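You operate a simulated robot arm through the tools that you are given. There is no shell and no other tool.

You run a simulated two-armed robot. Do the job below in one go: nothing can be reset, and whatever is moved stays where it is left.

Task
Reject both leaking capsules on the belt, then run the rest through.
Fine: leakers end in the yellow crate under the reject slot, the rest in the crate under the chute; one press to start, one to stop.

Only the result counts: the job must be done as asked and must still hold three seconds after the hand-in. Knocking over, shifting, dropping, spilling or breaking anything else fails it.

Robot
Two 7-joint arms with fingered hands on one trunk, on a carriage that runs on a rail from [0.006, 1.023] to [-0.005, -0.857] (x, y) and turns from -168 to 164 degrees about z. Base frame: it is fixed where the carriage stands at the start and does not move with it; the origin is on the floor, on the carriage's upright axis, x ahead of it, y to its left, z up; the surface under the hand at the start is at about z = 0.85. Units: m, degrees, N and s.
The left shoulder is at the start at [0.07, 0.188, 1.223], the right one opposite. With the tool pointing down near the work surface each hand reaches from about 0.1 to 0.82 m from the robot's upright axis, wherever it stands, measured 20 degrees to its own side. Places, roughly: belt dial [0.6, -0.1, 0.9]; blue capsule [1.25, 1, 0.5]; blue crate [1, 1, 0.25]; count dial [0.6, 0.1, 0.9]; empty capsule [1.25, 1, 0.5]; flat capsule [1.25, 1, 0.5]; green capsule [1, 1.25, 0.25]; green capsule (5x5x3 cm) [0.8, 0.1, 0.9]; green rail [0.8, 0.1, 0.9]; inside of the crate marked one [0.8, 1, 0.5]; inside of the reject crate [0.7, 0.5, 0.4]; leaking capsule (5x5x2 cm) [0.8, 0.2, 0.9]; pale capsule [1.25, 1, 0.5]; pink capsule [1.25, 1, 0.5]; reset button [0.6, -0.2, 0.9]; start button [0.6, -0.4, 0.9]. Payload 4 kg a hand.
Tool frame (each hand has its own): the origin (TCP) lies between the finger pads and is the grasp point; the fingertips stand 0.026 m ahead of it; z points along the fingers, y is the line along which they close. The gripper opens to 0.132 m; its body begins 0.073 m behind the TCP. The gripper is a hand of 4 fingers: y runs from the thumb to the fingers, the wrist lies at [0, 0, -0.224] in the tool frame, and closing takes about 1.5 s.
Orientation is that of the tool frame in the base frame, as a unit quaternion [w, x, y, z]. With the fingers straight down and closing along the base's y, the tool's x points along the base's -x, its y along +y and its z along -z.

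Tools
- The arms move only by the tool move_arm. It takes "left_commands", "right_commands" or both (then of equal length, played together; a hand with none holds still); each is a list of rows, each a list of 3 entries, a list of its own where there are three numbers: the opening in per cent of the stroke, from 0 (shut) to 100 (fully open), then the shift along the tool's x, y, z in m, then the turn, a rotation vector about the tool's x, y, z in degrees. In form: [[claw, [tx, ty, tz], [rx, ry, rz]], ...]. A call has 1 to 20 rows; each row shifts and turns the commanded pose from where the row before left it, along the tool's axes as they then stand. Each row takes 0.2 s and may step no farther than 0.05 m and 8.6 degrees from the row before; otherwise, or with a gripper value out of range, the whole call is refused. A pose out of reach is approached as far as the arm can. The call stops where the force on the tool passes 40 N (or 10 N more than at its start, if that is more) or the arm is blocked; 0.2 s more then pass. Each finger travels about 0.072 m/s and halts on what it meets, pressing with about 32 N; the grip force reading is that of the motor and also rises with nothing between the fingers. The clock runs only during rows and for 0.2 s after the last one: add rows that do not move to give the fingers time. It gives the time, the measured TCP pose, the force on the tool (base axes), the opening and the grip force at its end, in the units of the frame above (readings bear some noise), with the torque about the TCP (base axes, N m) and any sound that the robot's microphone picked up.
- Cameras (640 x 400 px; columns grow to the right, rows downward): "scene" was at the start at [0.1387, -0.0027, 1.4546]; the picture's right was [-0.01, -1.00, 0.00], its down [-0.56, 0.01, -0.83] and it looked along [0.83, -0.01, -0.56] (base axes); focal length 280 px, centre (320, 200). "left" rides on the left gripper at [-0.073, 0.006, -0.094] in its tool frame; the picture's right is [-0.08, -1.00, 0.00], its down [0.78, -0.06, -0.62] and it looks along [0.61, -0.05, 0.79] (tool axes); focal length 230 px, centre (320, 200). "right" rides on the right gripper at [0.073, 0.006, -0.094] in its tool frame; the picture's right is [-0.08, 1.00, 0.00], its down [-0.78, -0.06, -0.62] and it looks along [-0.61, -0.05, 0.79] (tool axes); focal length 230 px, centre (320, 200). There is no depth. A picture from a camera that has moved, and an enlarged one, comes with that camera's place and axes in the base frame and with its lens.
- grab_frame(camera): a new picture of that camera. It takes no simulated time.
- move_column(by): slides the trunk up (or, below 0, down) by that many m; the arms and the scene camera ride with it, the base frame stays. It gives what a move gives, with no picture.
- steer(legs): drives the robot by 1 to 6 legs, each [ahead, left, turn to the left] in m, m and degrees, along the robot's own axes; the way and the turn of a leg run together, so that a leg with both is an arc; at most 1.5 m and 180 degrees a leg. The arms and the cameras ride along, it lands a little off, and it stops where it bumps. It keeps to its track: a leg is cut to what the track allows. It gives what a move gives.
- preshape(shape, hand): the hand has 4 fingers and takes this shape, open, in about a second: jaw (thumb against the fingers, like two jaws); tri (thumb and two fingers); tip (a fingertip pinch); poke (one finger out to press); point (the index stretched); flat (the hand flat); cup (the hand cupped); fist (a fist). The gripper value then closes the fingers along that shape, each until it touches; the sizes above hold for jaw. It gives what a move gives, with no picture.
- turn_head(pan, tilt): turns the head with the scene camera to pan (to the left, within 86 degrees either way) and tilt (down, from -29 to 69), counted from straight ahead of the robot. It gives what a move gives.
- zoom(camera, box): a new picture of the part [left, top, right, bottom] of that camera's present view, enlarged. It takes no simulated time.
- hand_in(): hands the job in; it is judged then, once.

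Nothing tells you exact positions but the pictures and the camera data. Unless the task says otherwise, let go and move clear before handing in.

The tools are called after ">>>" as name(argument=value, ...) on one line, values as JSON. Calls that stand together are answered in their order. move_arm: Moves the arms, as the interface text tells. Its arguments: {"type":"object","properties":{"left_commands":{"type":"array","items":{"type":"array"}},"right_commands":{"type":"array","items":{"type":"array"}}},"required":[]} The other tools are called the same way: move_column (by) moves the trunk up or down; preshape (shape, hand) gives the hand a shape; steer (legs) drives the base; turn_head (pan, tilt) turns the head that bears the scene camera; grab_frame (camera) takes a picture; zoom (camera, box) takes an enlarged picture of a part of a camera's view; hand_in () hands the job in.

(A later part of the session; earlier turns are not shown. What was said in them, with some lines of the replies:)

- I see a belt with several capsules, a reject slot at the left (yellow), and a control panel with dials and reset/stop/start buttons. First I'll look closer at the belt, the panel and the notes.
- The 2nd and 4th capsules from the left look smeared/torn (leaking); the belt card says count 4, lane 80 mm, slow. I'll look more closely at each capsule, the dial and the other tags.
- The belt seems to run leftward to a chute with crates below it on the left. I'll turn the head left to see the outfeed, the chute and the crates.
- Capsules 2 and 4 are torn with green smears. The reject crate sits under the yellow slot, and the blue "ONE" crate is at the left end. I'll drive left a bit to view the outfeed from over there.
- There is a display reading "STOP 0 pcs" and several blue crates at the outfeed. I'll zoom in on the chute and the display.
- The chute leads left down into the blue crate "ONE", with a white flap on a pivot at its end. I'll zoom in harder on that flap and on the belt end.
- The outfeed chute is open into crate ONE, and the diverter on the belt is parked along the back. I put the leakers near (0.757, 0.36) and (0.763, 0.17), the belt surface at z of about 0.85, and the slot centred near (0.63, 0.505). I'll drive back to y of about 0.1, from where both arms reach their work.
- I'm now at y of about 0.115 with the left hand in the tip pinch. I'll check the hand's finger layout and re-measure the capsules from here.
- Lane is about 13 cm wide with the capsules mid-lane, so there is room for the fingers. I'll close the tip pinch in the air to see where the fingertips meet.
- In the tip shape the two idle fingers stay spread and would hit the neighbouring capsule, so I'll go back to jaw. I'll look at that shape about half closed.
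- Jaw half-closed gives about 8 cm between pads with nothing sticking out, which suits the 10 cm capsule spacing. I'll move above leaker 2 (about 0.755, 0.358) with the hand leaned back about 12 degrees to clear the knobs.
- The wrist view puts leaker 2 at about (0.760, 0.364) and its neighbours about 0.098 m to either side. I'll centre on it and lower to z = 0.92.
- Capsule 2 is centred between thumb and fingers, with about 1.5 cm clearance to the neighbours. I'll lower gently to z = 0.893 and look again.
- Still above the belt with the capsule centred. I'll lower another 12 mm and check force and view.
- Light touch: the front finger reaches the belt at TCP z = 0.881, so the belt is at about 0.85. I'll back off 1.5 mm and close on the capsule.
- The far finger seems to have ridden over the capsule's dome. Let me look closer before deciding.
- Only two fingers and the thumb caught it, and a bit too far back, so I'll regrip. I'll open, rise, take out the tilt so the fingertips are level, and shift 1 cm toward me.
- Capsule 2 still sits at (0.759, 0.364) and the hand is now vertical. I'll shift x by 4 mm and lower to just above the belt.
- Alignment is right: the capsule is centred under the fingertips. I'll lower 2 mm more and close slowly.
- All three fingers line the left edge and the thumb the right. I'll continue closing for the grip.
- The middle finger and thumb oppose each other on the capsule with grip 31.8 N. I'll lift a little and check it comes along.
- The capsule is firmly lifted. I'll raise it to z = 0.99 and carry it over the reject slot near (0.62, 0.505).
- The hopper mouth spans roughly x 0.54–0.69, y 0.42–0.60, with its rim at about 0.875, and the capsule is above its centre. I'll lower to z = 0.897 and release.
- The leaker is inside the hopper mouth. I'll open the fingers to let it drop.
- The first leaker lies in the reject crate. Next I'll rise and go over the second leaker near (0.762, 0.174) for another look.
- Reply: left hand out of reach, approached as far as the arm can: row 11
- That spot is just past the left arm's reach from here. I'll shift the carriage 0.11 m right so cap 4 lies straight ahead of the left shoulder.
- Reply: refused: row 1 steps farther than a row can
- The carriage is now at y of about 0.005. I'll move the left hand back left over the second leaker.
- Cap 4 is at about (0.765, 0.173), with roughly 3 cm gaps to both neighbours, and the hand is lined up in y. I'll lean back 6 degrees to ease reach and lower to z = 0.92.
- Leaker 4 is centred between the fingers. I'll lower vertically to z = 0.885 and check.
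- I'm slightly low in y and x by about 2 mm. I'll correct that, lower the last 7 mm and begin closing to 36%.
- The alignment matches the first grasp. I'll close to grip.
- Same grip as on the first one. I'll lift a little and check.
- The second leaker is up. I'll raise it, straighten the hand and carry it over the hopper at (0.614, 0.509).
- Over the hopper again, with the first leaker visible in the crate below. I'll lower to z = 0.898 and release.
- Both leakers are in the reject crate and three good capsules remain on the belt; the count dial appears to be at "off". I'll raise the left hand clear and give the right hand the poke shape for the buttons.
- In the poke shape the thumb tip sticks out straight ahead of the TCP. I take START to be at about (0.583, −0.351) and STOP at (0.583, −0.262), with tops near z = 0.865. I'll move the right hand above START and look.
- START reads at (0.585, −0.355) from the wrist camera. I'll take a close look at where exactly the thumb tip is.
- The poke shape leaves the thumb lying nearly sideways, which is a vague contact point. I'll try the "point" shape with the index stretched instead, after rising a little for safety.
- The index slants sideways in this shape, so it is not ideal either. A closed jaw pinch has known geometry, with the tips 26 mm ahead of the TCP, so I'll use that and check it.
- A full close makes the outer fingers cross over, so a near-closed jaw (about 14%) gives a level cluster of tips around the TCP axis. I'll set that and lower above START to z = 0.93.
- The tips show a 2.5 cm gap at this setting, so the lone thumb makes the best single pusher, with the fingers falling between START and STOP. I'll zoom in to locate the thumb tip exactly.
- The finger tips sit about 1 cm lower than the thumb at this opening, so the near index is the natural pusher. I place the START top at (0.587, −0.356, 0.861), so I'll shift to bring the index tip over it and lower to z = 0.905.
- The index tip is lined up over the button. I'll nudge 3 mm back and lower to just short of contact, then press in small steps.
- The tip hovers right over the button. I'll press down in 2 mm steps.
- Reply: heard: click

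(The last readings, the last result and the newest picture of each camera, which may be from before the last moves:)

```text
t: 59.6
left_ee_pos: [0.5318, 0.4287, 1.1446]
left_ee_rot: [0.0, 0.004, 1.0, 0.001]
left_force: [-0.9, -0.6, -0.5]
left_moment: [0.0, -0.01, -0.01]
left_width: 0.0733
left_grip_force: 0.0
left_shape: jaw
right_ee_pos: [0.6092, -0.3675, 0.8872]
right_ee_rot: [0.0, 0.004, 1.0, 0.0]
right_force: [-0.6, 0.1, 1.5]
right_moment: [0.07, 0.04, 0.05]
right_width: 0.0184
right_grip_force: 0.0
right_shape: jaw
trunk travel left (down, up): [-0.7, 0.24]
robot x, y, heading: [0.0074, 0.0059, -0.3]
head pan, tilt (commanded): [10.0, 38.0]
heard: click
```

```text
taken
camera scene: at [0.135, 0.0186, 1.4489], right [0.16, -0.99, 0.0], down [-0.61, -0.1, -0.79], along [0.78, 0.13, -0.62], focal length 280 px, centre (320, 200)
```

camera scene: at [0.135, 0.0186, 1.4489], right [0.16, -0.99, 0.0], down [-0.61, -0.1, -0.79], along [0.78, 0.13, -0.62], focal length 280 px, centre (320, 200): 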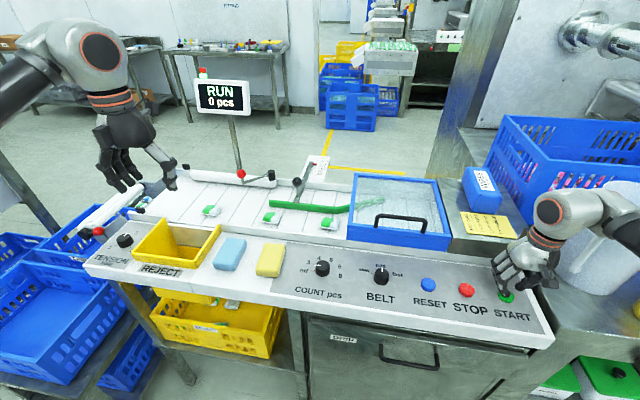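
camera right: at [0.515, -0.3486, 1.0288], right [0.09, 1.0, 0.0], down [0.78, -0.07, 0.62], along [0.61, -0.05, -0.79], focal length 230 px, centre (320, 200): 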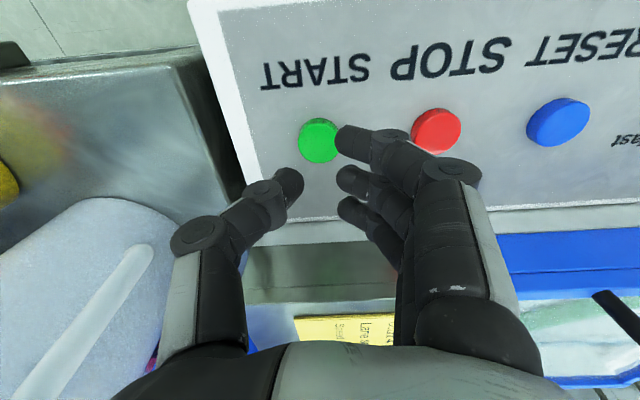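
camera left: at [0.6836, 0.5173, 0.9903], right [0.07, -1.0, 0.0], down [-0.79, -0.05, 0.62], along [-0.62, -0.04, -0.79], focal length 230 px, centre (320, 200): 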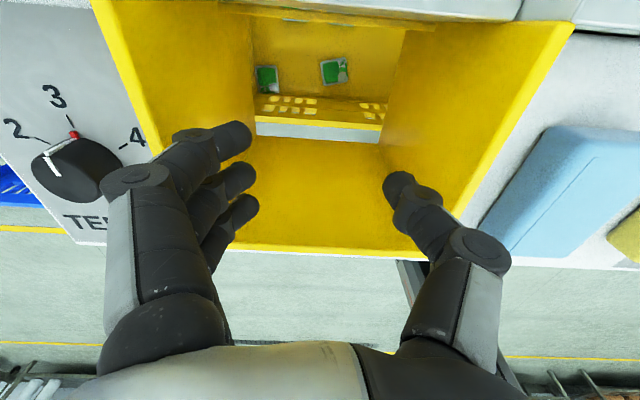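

Click heard and the display shows RUN, so the belt is moving. I'll raise the finger and shift over to STOP while watching the belt.

>>> move_arm(right_commands=[[14, [0, 0, -0.02], [0, 0, 0]], [14, [0, 0, -0.02], [0, 0, 0]], [14, [0, 0.044, 0], [0, 0, 0]], [14, [0, 0.044, 0], [0, 0, 0]]])

>>> grab_frame(camera="scene")

>>> grab_frame(camera="right")

```text
t: 60.6
left_ee_pos: [0.532, 0.4313, 1.1446]
left_ee_rot: [0.0, 0.004, 1.0, -0.001]
left_force: [0.0, -0.4, -1.6]
left_moment: [-0.01, -0.05, 0.01]
left_width: 0.0732
left_grip_force: 0.0
left_shape: jaw
right_ee_pos: [0.6093, -0.2774, 0.9279]
right_ee_rot: [0.0, 0.005, 1.0, 0.0]
right_force: [0.1, 0.8, -0.2]
right_moment: [-0.03, -0.04, 0.01]
right_width: 0.0181
right_grip_force: 0.1
right_shape: jaw
trunk travel left (down, up): [-0.7, 0.24]
robot x, y, heading: [-0.0065, -0.0001, -0.5]
head pan, tilt (commanded): [10.0, 38.0]
```

```text
taken
camera scene: at [0.1357, 0.0201, 1.4487], right [0.16, -0.99, 0.0], down [-0.61, -0.1, -0.79], along [0.78, 0.13, -0.62], focal length 280 px, centre (320, 200)
```

scene: 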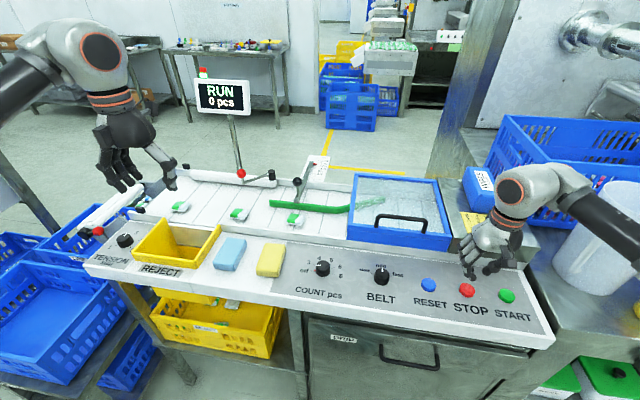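

```text
taken
camera right: at [0.5372, -0.2719, 1.0213], right [0.09, 1.0, 0.0], down [0.78, -0.07, 0.62], along [0.61, -0.05, -0.79], focal length 230 px, centre (320, 200)
```

right: 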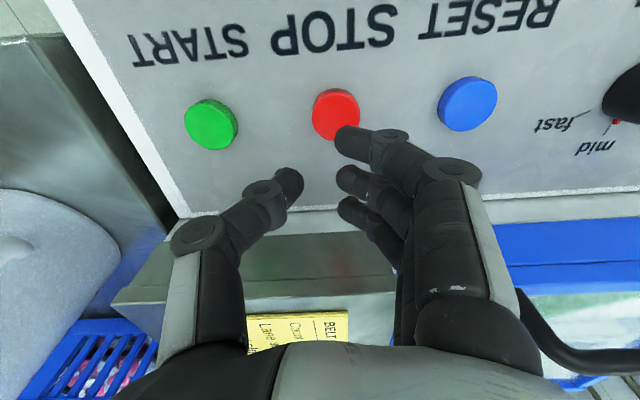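

The belt runs at about 0.1 m/s and the finger is already aligned over STOP. I'll wait and watch the capsules.

>>> move_arm(right_commands=[[14, [0, 0, 0], [0, 0, 0]], [14, [0, 0, 0], [0, 0, 0]], [14, [0, 0, 0], [0, 0, 0]], [14, [0, 0, 0], [0, 0, 0]], [14, [0, 0, 0], [0, 0, 0]], [14, [0, 0, 0], [0, 0, 0]], [14, [0, 0, 0], [0, 0, 0]], [14, [0, 0, 0], [0, 0, 0]], [14, [0, 0, 0], [0, 0, 0]]])

>>> grab_frame(camera="scene")

>>> zoom(camera="scene", box=[60, 70, 320, 250])

```text
t: 62.6
left_ee_pos: [0.533, 0.4304, 1.1446]
left_ee_rot: [0.0, 0.003, 1.0, 0.0]
left_force: [-0.1, 0.9, -0.3]
left_moment: [0.01, -0.01, 0.02]
left_width: 0.0734
left_grip_force: 0.1
left_shape: jaw
right_ee_pos: [0.6091, -0.2791, 0.9266]
right_ee_rot: [0.0, 0.005, 1.0, 0.0]
right_force: [0.0, -0.3, -0.4]
right_moment: [0.01, 0.0, 0.03]
right_width: 0.0183
right_grip_force: 0.0
right_shape: jaw
trunk travel left (down, up): [-0.7, 0.24]
robot x, y, heading: [-0.0033, 0.0023, -0.7]
head pan, tilt (commanded): [10.0, 38.0]
```

```text
taken
camera scene: at [0.1354, 0.0184, 1.4488], right [0.16, -0.99, 0.0], down [-0.61, -0.1, -0.79], along [0.78, 0.13, -0.62], focal length 280 px, centre (320, 200)
```

scene: 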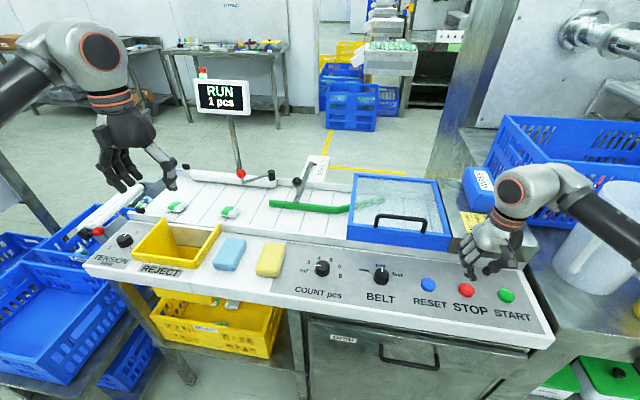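

```text
2.22 times, centred on (190, 160) of scene
camera zoom: at [0.1354, 0.0184, 1.4488], right [0.16, -0.99, 0.0], down [-0.61, -0.1, -0.79], along [0.78, 0.13, -0.62], focal length 621 px, centre (609, 289)
```

zoom: 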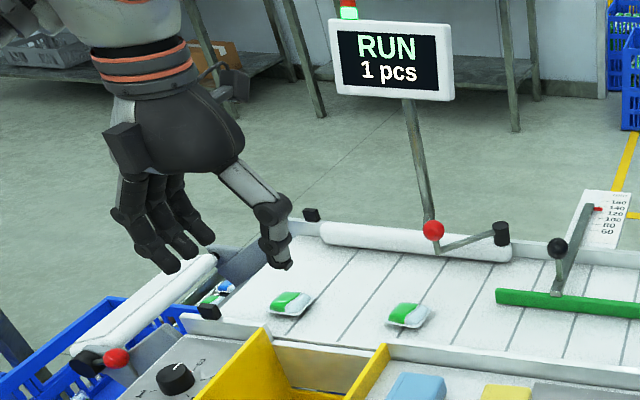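

One piece counted and two left on the belt. I'll keep waiting.

>>> move_arm(right_commands=[[14, [0, 0, 0], [0, 0, 0]], [14, [0, 0, 0], [0, 0, 0]], [14, [0, 0, 0], [0, 0, 0]], [14, [0, 0, 0], [0, 0, 0]], [14, [0, 0, 0], [0, 0, 0]], [14, [0, 0, 0], [0, 0, 0]], [14, [0, 0, 0], [0, 0, 0]], [14, [0, 0, 0], [0, 0, 0]], [14, [0, 0, 0], [0, 0, 0]]])

>>> zoom(camera="scene", box=[60, 70, 320, 250])

```text
t: 64.7
left_ee_pos: [0.533, 0.4289, 1.1448]
left_ee_rot: [0.0, 0.005, 1.0, -0.001]
left_force: [0.9, 0.6, 0.4]
left_moment: [-0.02, 0.03, 0.02]
left_width: 0.0733
left_grip_force: 0.0
left_shape: jaw
right_ee_pos: [0.609, -0.2801, 0.9275]
right_ee_rot: [0.0, 0.004, 1.0, 0.0]
right_force: [0.3, -0.6, 0.3]
right_moment: [-0.03, 0.0, 0.03]
right_width: 0.0182
right_grip_force: 0.0
right_shape: jaw
trunk travel left (down, up): [-0.7, 0.24]
robot x, y, heading: [-0.0002, 0.0067, -0.4]
head pan, tilt (commanded): [10.0, 38.0]
```

```text
2.22 times, centred on (190, 160) of scene
camera zoom: at [0.1354, 0.0184, 1.4488], right [0.16, -0.99, 0.0], down [-0.61, -0.1, -0.79], along [0.78, 0.13, -0.62], focal length 621 px, centre (609, 289)
```

zoom: 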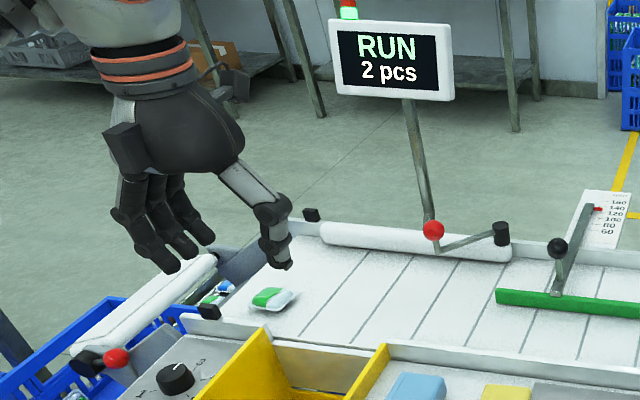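

Two counted, with the last capsule near the belt end. I'll wait a little more.

>>> move_arm(right_commands=[[14, [0, 0, 0], [0, 0, 0]], [14, [0, 0, 0], [0, 0, 0]], [14, [0, 0, 0], [0, 0, 0]], [14, [0, 0, 0], [0, 0, 0]], [14, [0, 0, 0], [0, 0, 0]], [14, [0, 0, 0], [0, 0, 0]], [14, [0, 0, 0], [0, 0, 0]], [14, [0, 0, 0], [0, 0, 0]], [14, [0, 0, 0], [0, 0, 0]], [14, [0, 0, 0], [0, 0, 0]]])

>>> zoom(camera="scene", box=[60, 70, 320, 250])

>>> zoom(camera="right", box=[250, 60, 430, 210])

```text
t: 66.8
left_ee_pos: [0.5319, 0.4286, 1.1459]
left_ee_rot: [0.001, 0.004, 1.0, 0.0]
left_force: [-0.2, 0.2, 0.4]
left_moment: [0.01, -0.02, 0.02]
left_width: 0.0732
left_grip_force: 0.1
left_shape: jaw
right_ee_pos: [0.6093, -0.2805, 0.9263]
right_ee_rot: [0.0, 0.004, 1.0, 0.0]
right_force: [-0.2, -0.7, -0.4]
right_moment: [-0.01, -0.02, -0.01]
right_width: 0.0183
right_grip_force: 0.0
right_shape: jaw
trunk travel left (down, up): [-0.7, 0.24]
robot x, y, heading: [-0.0029, 0.0062, -0.5]
head pan, tilt (commanded): [10.0, 38.0]
```

```text
2.22 times, centred on (190, 160) of scene
camera zoom: at [0.1354, 0.0184, 1.4488], right [0.16, -0.99, 0.0], down [-0.61, -0.1, -0.79], along [0.78, 0.13, -0.62], focal length 621 px, centre (609, 289)
```

zoom: 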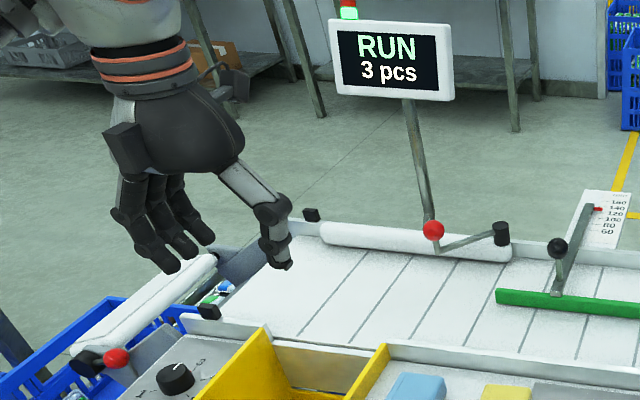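

```text
2.67 times, centred on (340, 135) of right
camera zoom: at [0.5371, -0.2735, 1.021], right [0.09, 1.0, 0.0], down [0.78, -0.07, 0.62], along [0.61, -0.05, -0.79], focal length 614 px, centre (267, 373)
```

zoom: 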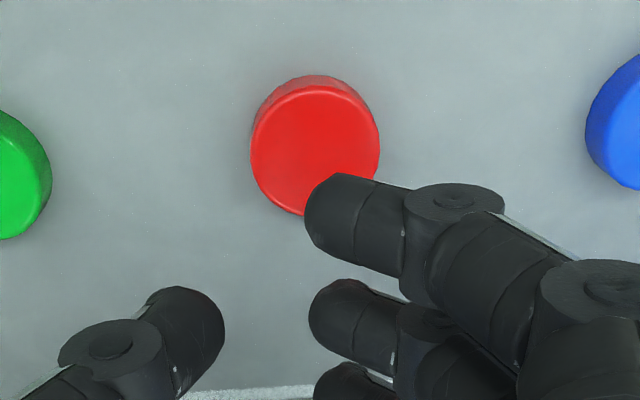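

Three counted and the belt looks clear. Before stopping I'll turn the head to check the chute is empty.

>>> turn_head(pan=42, tilt=40)

>>> grab_frame(camera="scene")

>>> zoom(camera="scene", box=[180, 100, 400, 250])

```text
t: 67.8
left_ee_pos: [0.5312, 0.4298, 1.1444]
left_ee_rot: [0.0, 0.005, 1.0, 0.001]
left_force: [0.1, 0.8, 0.5]
left_moment: [-0.02, -0.01, -0.02]
left_width: 0.0732
left_grip_force: 0.0
left_shape: jaw
right_ee_pos: [0.6089, -0.28, 0.9267]
right_ee_rot: [0.0, 0.005, 1.0, 0.0]
right_force: [0.4, 0.2, 0.3]
right_moment: [-0.01, 0.01, -0.01]
right_width: 0.0185
right_grip_force: 0.1
right_shape: jaw
trunk travel left (down, up): [-0.7, 0.24]
robot x, y, heading: [-0.0011, 0.0095, -0.5]
head pan, tilt (commanded): [42.0, 40.0]
```

```text
taken
camera scene: at [0.114, 0.0604, 1.4458], right [0.66, -0.75, 0.0], down [-0.48, -0.43, -0.77], along [0.57, 0.51, -0.64], focal length 280 px, centre (320, 200)
```

scene: 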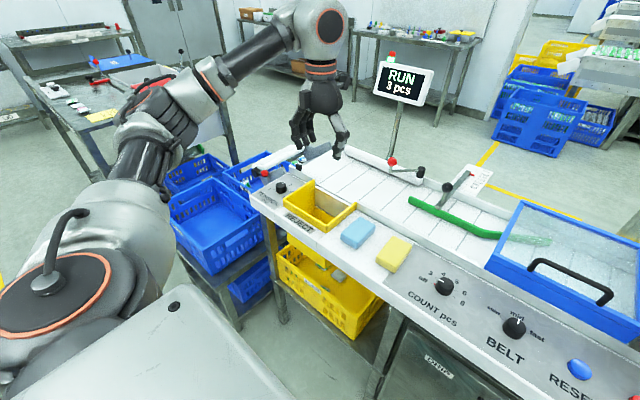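

```text
2.67 times, centred on (290, 175) of scene
camera zoom: at [0.114, 0.0604, 1.4458], right [0.66, -0.75, 0.0], down [-0.48, -0.43, -0.77], along [0.57, 0.51, -0.64], focal length 746 px, centre (400, 267)
```

zoom: 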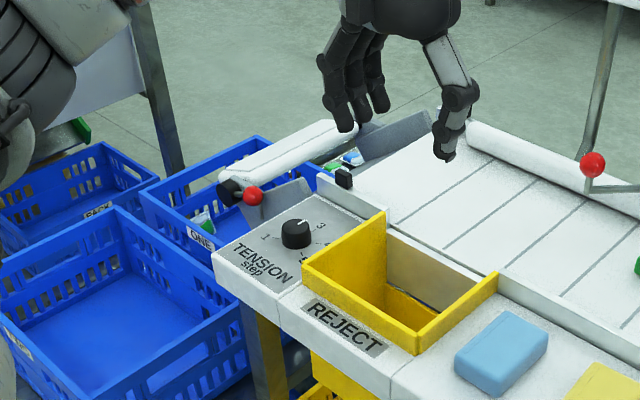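

The belt is clear and a capsule is visible in crate ONE. Now I'll lower the finger to just above STOP.

>>> move_arm(right_commands=[[14, [0, 0.002, 0.011], [0, 0, 0]], [14, [0, 0, 0.011], [0, 0, 0]], [14, [0, 0, 0.01], [0, 0, 0]], [14, [0, 0, 0], [0, 0, 0]]])

>>> zoom(camera="right", box=[250, 90, 430, 210])

```text
t: 68.8
left_ee_pos: [0.5317, 0.4301, 1.1457]
left_ee_rot: [0.0, 0.004, 1.0, 0.0]
left_force: [-0.5, 0.2, 0.3]
left_moment: [0.01, -0.01, 0.03]
left_width: 0.0734
left_grip_force: 0.0
left_shape: jaw
right_ee_pos: [0.6102, -0.2771, 0.8961]
right_ee_rot: [0.0, 0.004, 1.0, 0.0]
right_force: [0.4, 0.2, 1.3]
right_moment: [-0.01, -0.02, 0.05]
right_width: 0.0181
right_grip_force: 0.0
right_shape: jaw
trunk travel left (down, up): [-0.7, 0.24]
robot x, y, heading: [-0.0002, 0.0097, -0.7]
head pan, tilt (commanded): [42.0, 40.0]
```

```text
3.33 times, centred on (340, 150) of right
camera zoom: at [0.5377, -0.2712, 0.9897], right [0.09, 1.0, 0.0], down [0.78, -0.07, 0.62], along [0.61, -0.05, -0.79], focal length 767 px, centre (253, 367)
```

zoom: 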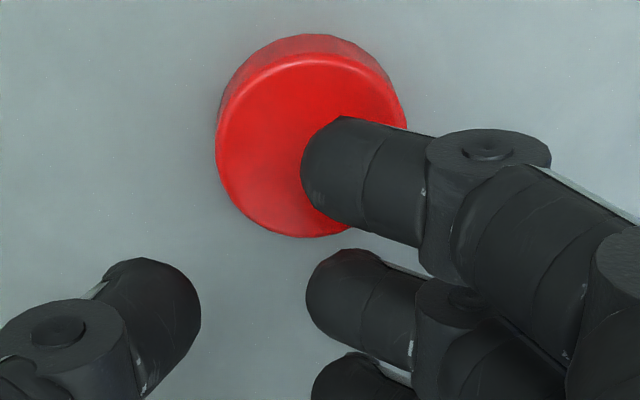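

The view matches the START approach. I'll press STOP in small steps.

>>> move_arm(right_commands=[[14, [0, 0, 0.003], [0, 0, 0]], [14, [0, 0, 0.002], [0, 0, 0]], [14, [0, 0, 0.002], [0, 0, 0]], [14, [0, 0, 0.002], [0, 0, 0]]])

>>> grab_frame(camera="scene")

```text
t: 69.8
left_ee_pos: [0.5326, 0.4293, 1.1448]
left_ee_rot: [0.0, 0.004, 1.0, 0.0]
left_force: [-0.6, -0.9, -0.5]
left_moment: [-0.03, 0.03, -0.01]
left_width: 0.0734
left_grip_force: 0.1
left_shape: jaw
right_ee_pos: [0.6102, -0.277, 0.8855]
right_ee_rot: [0.0, 0.004, 1.0, 0.0]
right_force: [1.0, 0.0, 2.6]
right_moment: [0.05, 0.01, 0.0]
right_width: 0.0184
right_grip_force: 0.1
right_shape: jaw
trunk travel left (down, up): [-0.7, 0.24]
robot x, y, heading: [0.0001, 0.0093, -0.3]
head pan, tilt (commanded): [42.0, 40.0]
heard: click
```

```text
taken
camera scene: at [0.1138, 0.0606, 1.4459], right [0.66, -0.75, 0.0], down [-0.48, -0.43, -0.77], along [0.57, 0.51, -0.64], focal length 280 px, centre (320, 200)
```

scene: 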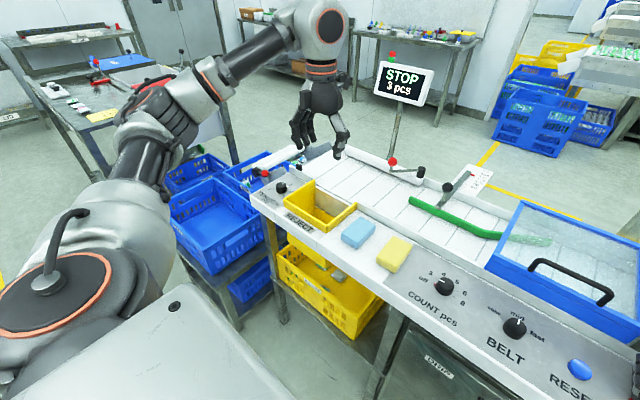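

A click, and the display now reads STOP with 3 pcs. I'll raise the right hand clear and then drive left to verify the crates.

>>> move_arm(right_commands=[[14, [0, 0, -0.02], [0, 0, 0]], [14, [0, 0, -0.04], [0, 0, 0]], [14, [0, 0, -0.045], [0, 0, 0]], [14, [0, 0, -0.045], [0, 0, 0]], [14, [0, 0, -0.045], [0, 0, 0]], [14, [0, 0, -0.045], [0, 0, 0]], [14, [0, 0, -0.045], [0, 0, 0]], [14, [0, 0, -0.045], [0, 0, 0]], [14, [0, 0, 0], [0, 0, 0]]])

>>> steer(legs=[[0, 0.5, 0]])

>>> turn_head(pan=20, tilt=42)

>>> grab_frame(camera="scene")

>>> zoom(camera="scene", box=[180, 140, 360, 280])

>>> zoom(camera="scene", box=[300, 230, 480, 390])

```text
t: 71.8
left_ee_pos: [0.533, 0.4302, 1.1446]
left_ee_rot: [0.0, 0.004, 1.0, 0.0]
left_force: [0.0, 0.5, 0.6]
left_moment: [0.03, 0.04, 0.03]
left_width: 0.0731
left_grip_force: 0.2
left_shape: jaw
right_ee_pos: [0.6116, -0.2767, 1.2162]
right_ee_rot: [0.0, 0.005, 1.0, 0.0]
right_force: [0.0, -1.0, 0.6]
right_moment: [0.03, 0.02, 0.0]
right_width: 0.0182
right_grip_force: 0.0
right_shape: jaw
trunk travel left (down, up): [-0.7, 0.24]
robot x, y, heading: [-0.0013, 0.0046, -0.6]
head pan, tilt (commanded): [42.0, 40.0]
```

```text
t: 74.8
left_ee_pos: [0.5384, 0.924, 1.1454]
left_ee_rot: [0.0, 0.008, 1.0, 0.0]
left_force: [0.0, 0.1, -0.5]
left_moment: [0.02, 0.03, 0.02]
left_width: 0.0732
left_grip_force: 0.2
left_shape: jaw
right_ee_pos: [0.6114, 0.2177, 1.217]
right_ee_rot: [0.0, 0.008, 1.0, 0.0]
right_force: [0.5, 0.4, 0.3]
right_moment: [0.0, 0.01, -0.02]
right_width: 0.018
right_grip_force: 0.0
right_shape: jaw
trunk travel left (down, up): [-0.7, 0.24]
robot x, y, heading: [-0.0018, 0.5031, -1.3]
head pan, tilt (commanded): [42.0, 40.0]
```

```text
t: 75.6
left_ee_pos: [0.5382, 0.9242, 1.1446]
left_ee_rot: [0.001, 0.008, 1.0, 0.0]
left_force: [0.0, 0.2, -0.2]
left_moment: [0.03, -0.01, -0.02]
left_width: 0.0734
left_grip_force: 0.2
left_shape: jaw
right_ee_pos: [0.6123, 0.2189, 1.2156]
right_ee_rot: [0.001, 0.008, 1.0, 0.001]
right_force: [0.1, -0.6, 0.0]
right_moment: [0.0, -0.01, 0.0]
right_width: 0.0181
right_grip_force: 0.0
right_shape: jaw
trunk travel left (down, up): [-0.7, 0.24]
robot x, y, heading: [0.0047, 0.5024, -0.7]
head pan, tilt (commanded): [20.0, 42.0]
```

```text
taken
camera scene: at [0.132, 0.5306, 1.4429], right [0.33, -0.94, 0.0], down [-0.63, -0.22, -0.74], along [0.7, 0.24, -0.67], focal length 280 px, centre (320, 200)
```

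scene: 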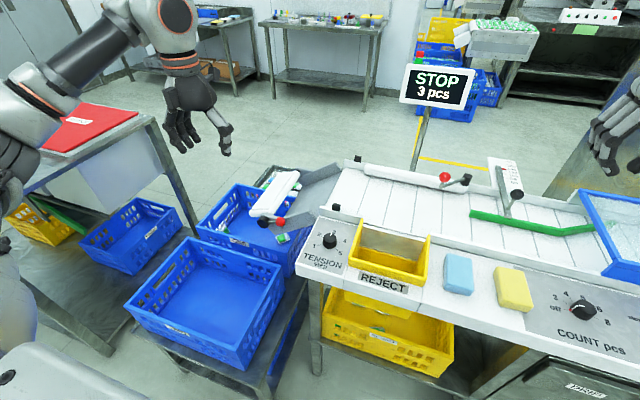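

```text
2.86 times, centred on (270, 210) of scene
camera zoom: at [0.132, 0.5306, 1.4429], right [0.33, -0.94, 0.0], down [-0.63, -0.22, -0.74], along [0.7, 0.24, -0.67], focal length 799 px, centre (463, 171)
```

zoom: 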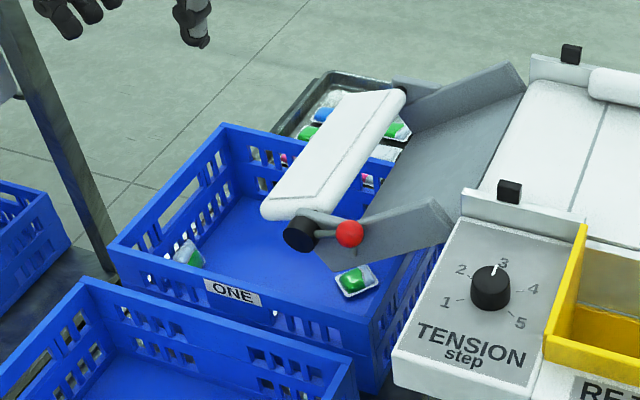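

```text
2.50 times, centred on (390, 310) of scene
camera zoom: at [0.132, 0.5306, 1.4429], right [0.33, -0.94, 0.0], down [-0.63, -0.22, -0.74], along [0.7, 0.24, -0.67], focal length 699 px, centre (145, -75)
```

zoom: 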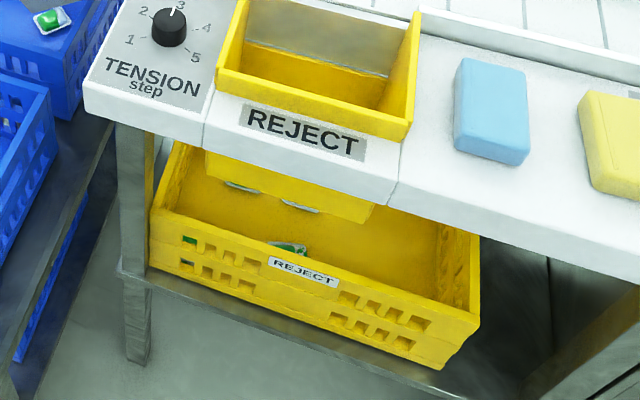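

Two capsules are visible in crate ONE, and the third may be under the flap. I'll zoom in to check for all three.

>>> zoom(camera="scene", box=[220, 170, 310, 250])

>>> grab_frame(camera="left")

```text
5.00 times, centred on (265, 210) of scene
camera zoom: at [0.132, 0.5306, 1.4429], right [0.33, -0.94, 0.0], down [-0.63, -0.22, -0.74], along [0.7, 0.24, -0.67], focal length 1398 px, centre (595, 150)
```

zoom: 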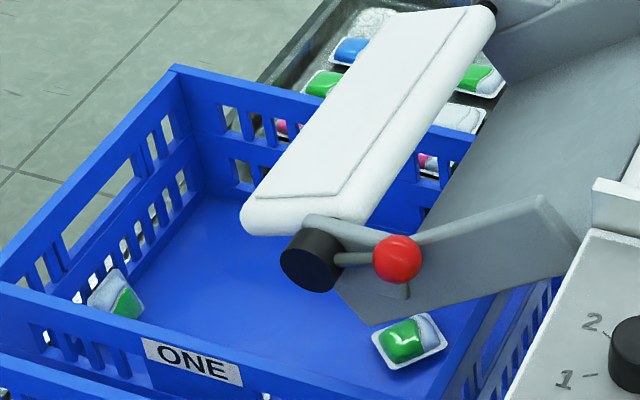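

```text
taken
camera left: at [0.611, 0.9304, 1.2383], right [0.06, -1.0, 0.0], down [-0.79, -0.05, 0.62], along [-0.62, -0.04, -0.79], focal length 230 px, centre (320, 200)
```

left: 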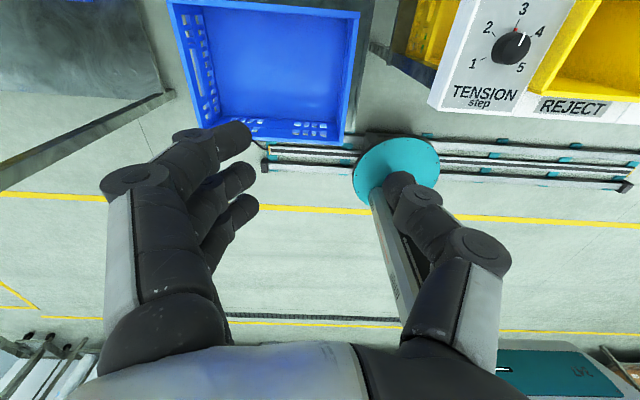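

I see two in crate ONE; the third is possibly hidden under the flap or behind the front wall. I'll drive another 0.3 m left for a different angle.

>>> steer(legs=[[0, 0.3, 0]])

>>> turn_head(pan=5, tilt=48)

>>> grab_frame(camera="scene")

>>> zoom(camera="scene", box=[220, 80, 420, 230])

```text
t: 77.6
left_ee_pos: [0.5398, 1.218, 1.146]
left_ee_rot: [0.0, 0.008, 1.0, 0.0]
left_force: [-1.1, -0.6, -0.6]
left_moment: [0.0, 0.02, 0.01]
left_width: 0.0731
left_grip_force: 0.0
left_shape: jaw
right_ee_pos: [0.613, 0.5104, 1.2159]
right_ee_rot: [0.0, 0.008, 1.0, 0.002]
right_force: [0.3, -0.2, 1.3]
right_moment: [0.02, 0.03, 0.03]
right_width: 0.0182
right_grip_force: 0.0
right_shape: jaw
trunk travel left (down, up): [-0.7, 0.24]
robot x, y, heading: [0.0035, 0.8002, -0.7]
head pan, tilt (commanded): [20.0, 42.0]
```

```text
t: 78.4
left_ee_pos: [0.541, 1.2206, 1.1455]
left_ee_rot: [-0.001, 0.007, 1.0, 0.0]
left_force: [0.4, 0.2, 0.5]
left_moment: [0.01, 0.02, 0.02]
left_width: 0.0732
left_grip_force: 0.0
left_shape: jaw
right_ee_pos: [0.6142, 0.5141, 1.2179]
right_ee_rot: [0.001, 0.008, 1.0, 0.0]
right_force: [0.2, -0.1, -0.1]
right_moment: [-0.02, 0.02, -0.02]
right_width: 0.0182
right_grip_force: 0.1
right_shape: jaw
trunk travel left (down, up): [-0.7, 0.24]
robot x, y, heading: [0.0028, 0.8048, -0.9]
head pan, tilt (commanded): [5.0, 48.0]
```

```text
taken
camera scene: at [0.1332, 0.804, 1.4344], right [0.07, -1.0, 0.0], down [-0.74, -0.05, -0.67], along [0.67, 0.05, -0.74], focal length 280 px, centre (320, 200)
```

scene: 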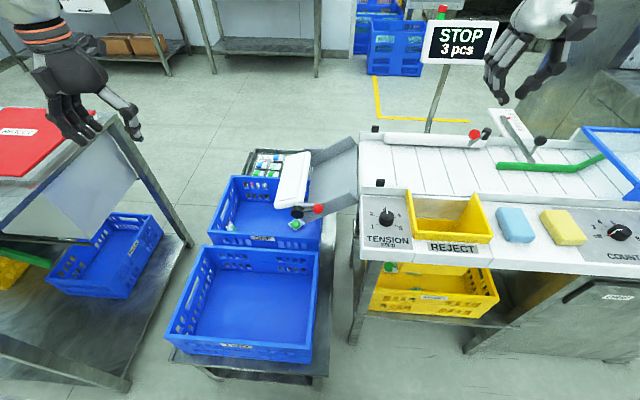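

```text
2.67 times, centred on (320, 155) of scene
camera zoom: at [0.1332, 0.804, 1.4344], right [0.07, -1.0, 0.0], down [-0.74, -0.05, -0.67], along [0.67, 0.05, -0.74], focal length 746 px, centre (320, 320)
```

zoom: 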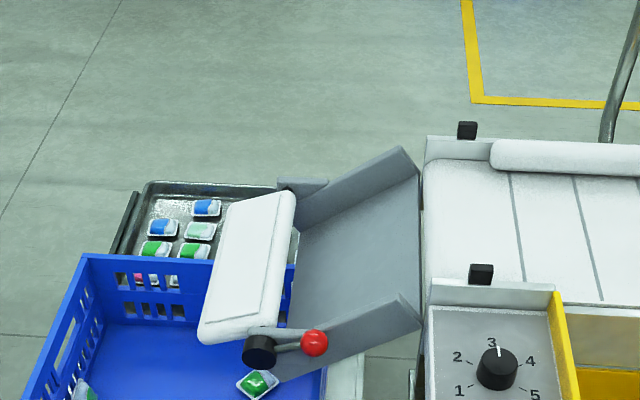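

>>> zoom(camera="scene", box=[200, 150, 350, 260])

>>> zoom(camera="scene", box=[340, 200, 520, 330])

>>> grab_frame(camera="left")

>>> grab_frame(camera="right")

```text
3.64 times, centred on (275, 205) of scene
camera zoom: at [0.1332, 0.804, 1.4344], right [0.07, -1.0, 0.0], down [-0.74, -0.05, -0.67], along [0.67, 0.05, -0.74], focal length 1017 px, centre (484, 182)
```

zoom: 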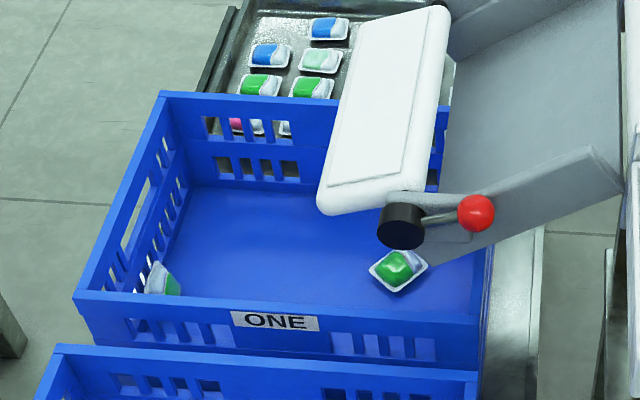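

```text
3.08 times, centred on (430, 265) of scene
camera zoom: at [0.1332, 0.804, 1.4344], right [0.07, -1.0, 0.0], down [-0.74, -0.05, -0.67], along [0.67, 0.05, -0.74], focal length 860 px, centre (-18, 0)
```

zoom: 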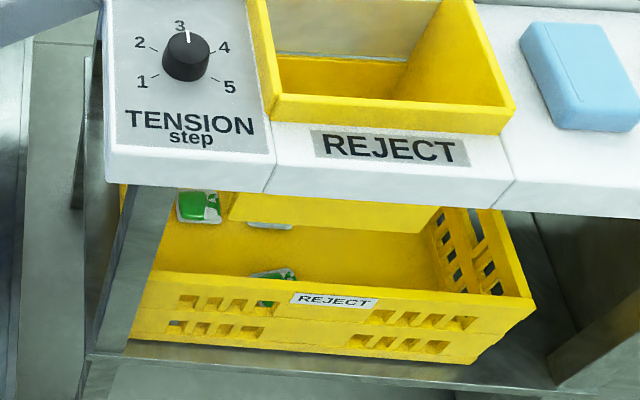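

```text
taken
camera left: at [0.6122, 1.2258, 1.2381], right [0.06, -1.0, 0.0], down [-0.79, -0.05, 0.62], along [-0.62, -0.04, -0.79], focal length 230 px, centre (320, 200)
```

left: 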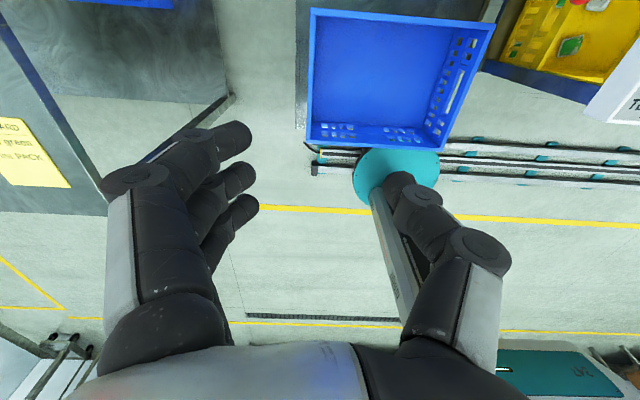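

```text
taken
camera right: at [0.5413, 0.5202, 1.3106], right [0.09, 1.0, 0.0], down [0.78, -0.07, 0.62], along [0.61, -0.06, -0.79], focal length 230 px, centre (320, 200)
```

right: 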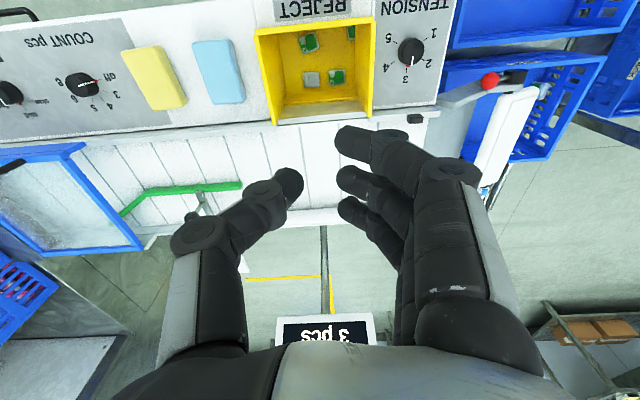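

The reject crate holds four items (two old ones plus both leakers). For the third good capsule I'll shift further left and look at crate ONE from that side, under the flap.

>>> steer(legs=[[0, 0.2, 0]])

>>> turn_head(pan=-8, tilt=50)

>>> grab_frame(camera="scene")

>>> zoom(camera="scene", box=[220, 100, 400, 230])

>>> grab_frame(camera="right")

```text
t: 80.0
left_ee_pos: [0.5413, 1.4158, 1.1457]
left_ee_rot: [0.0, 0.009, 1.0, 0.001]
left_force: [0.0, -0.4, -0.5]
left_moment: [0.03, -0.01, -0.01]
left_width: 0.073
left_grip_force: 0.0
left_shape: jaw
right_ee_pos: [0.6136, 0.7091, 1.2158]
right_ee_rot: [-0.001, 0.009, 1.0, 0.001]
right_force: [0.4, -0.1, -0.4]
right_moment: [0.01, -0.03, 0.01]
right_width: 0.0181
right_grip_force: 0.2
right_shape: jaw
trunk travel left (down, up): [-0.7, 0.24]
robot x, y, heading: [0.0059, 1.0003, -1.1]
head pan, tilt (commanded): [5.0, 48.0]
```

```text
t: 80.8
left_ee_pos: [0.542, 1.4189, 1.1453]
left_ee_rot: [-0.001, 0.009, 1.0, -0.001]
left_force: [0.3, -0.3, 0.3]
left_moment: [0.01, 0.02, -0.01]
left_width: 0.0731
left_grip_force: 0.1
left_shape: jaw
right_ee_pos: [0.6137, 0.7118, 1.2167]
right_ee_rot: [0.0, 0.009, 1.0, 0.0]
right_force: [0.2, -0.2, 1.3]
right_moment: [-0.01, -0.03, 0.0]
right_width: 0.0182
right_grip_force: 0.1
right_shape: jaw
trunk travel left (down, up): [-0.7, 0.24]
robot x, y, heading: [0.0078, 0.9985, -1.2]
head pan, tilt (commanded): [-8.0, 50.0]
```

```text
taken
camera scene: at [0.1318, 0.9863, 1.4316], right [-0.16, -0.99, 0.0], down [-0.76, 0.12, -0.64], along [0.63, -0.1, -0.77], focal length 280 px, centre (320, 200)
```

scene: 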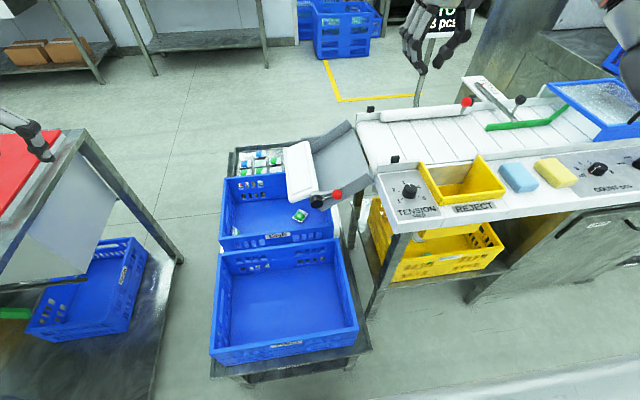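

```text
3.08 times, centred on (310, 165) of scene
camera zoom: at [0.1318, 0.9863, 1.4316], right [-0.16, -0.99, 0.0], down [-0.76, 0.12, -0.64], along [0.63, -0.1, -0.77], focal length 860 px, centre (351, 308)
```

zoom: 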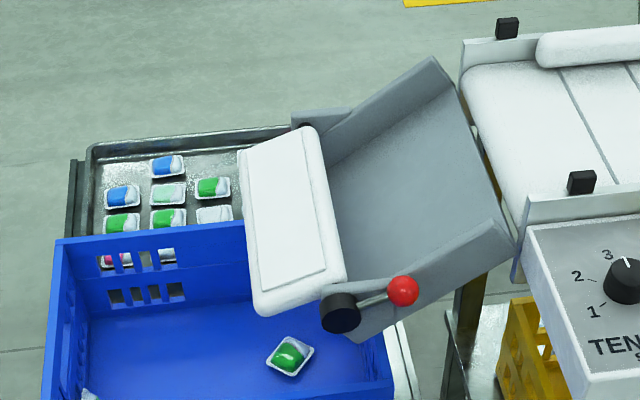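

```text
taken
camera right: at [0.5416, 0.7186, 1.3106], right [0.1, 1.0, 0.0], down [0.78, -0.08, 0.62], along [0.61, -0.06, -0.79], focal length 230 px, centre (320, 200)
```

right: 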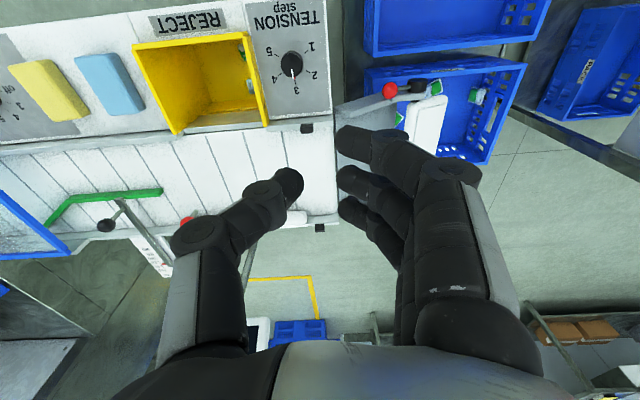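

In the right wrist view I see green at three spots near the chute, one of them close to the flap. I'll zoom in there.

>>> zoom(camera="right", box=[330, 50, 540, 180])

>>> zoom(camera="right", box=[370, 70, 450, 130])

>>> zoom(camera="scene", box=[280, 120, 370, 200])

```text
3.05 times, centred on (435, 115) of right
camera zoom: at [0.5416, 0.7186, 1.3106], right [0.1, 1.0, 0.0], down [0.78, -0.08, 0.62], along [0.61, -0.06, -0.79], focal length 701 px, centre (-30, 459)
```

zoom: 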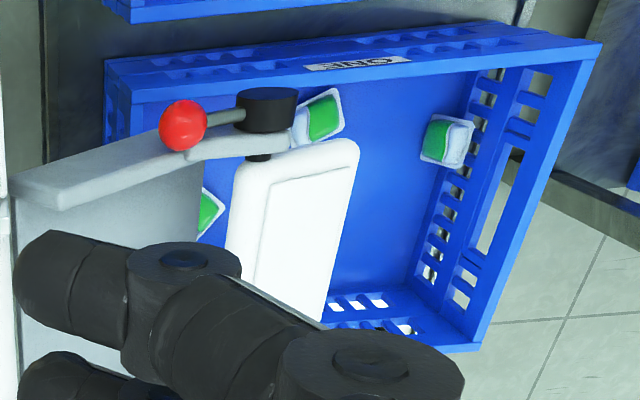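

```text
6.67 times, centred on (410, 100) of right
camera zoom: at [0.5416, 0.7186, 1.3106], right [0.1, 1.0, 0.0], down [0.78, -0.08, 0.62], along [0.61, -0.06, -0.79], focal length 1534 px, centre (-280, 867)
```

zoom: 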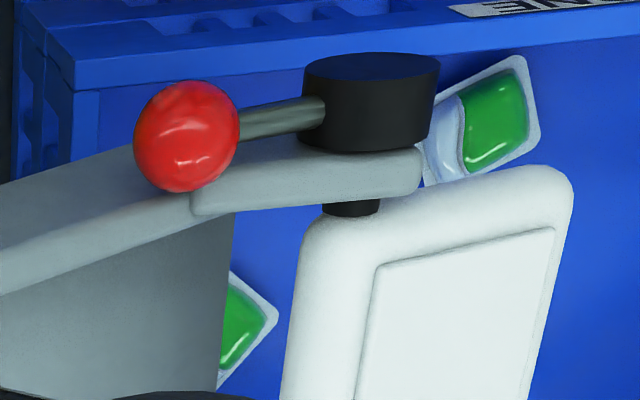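

```text
5.00 times, centred on (325, 160) of scene
camera zoom: at [0.1318, 0.9863, 1.4316], right [-0.16, -0.99, 0.0], down [-0.76, 0.12, -0.64], along [0.63, -0.1, -0.77], focal length 1398 px, centre (295, 400)
```

zoom: 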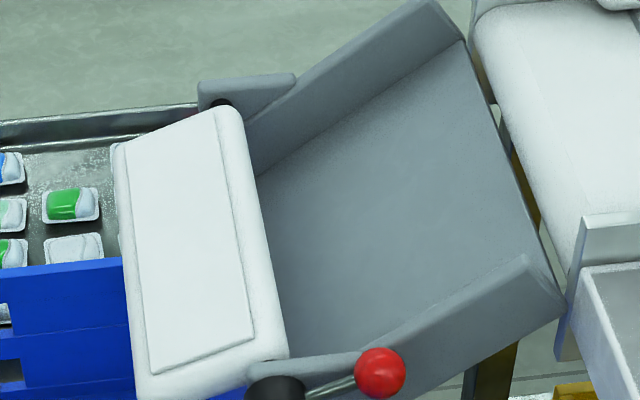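

All three good capsules are in crate ONE: one at the left wall, one at the front, and one on the floor under the chute lip. Both leakers are in the reject crate, the belt display shows STOP with 3 pcs, and both hands are empty and clear, so I'm handing in.

>>> hand_in()

```text
The job is handed in.
```

The job is handed in. Both leaking capsules are in the yellow reject crate, and the three good ones ran down the chute into the blue crate marked ONE.

- **Leakers:** I picked both off the belt by hand and dropped them through the reject slot. The first grip on one slipped, so I opened the hand and regripped; nothing was dropped outside the slot. The crate also holds two capsules that were there before I started.
- **Belt run:** I pressed START once and STOP once. The display counted 3 pcs and now reads STOP, and the belt is clear.
- **Good capsules:** two are in plain view in crate ONE. The third is partly hidden under the end of the chute; I could see only a corner of it, on the crate floor.
- **Left alone:** I left the dials and the lane guide as they were. The belt card's settings (count 4, lane 80 mm, slow) were not part of the job, so the belt ran at its existing mid speed.

Both hands are empty and raised clear. The carriage is parked toward the left end of its rail, where I drove it to check the crates.
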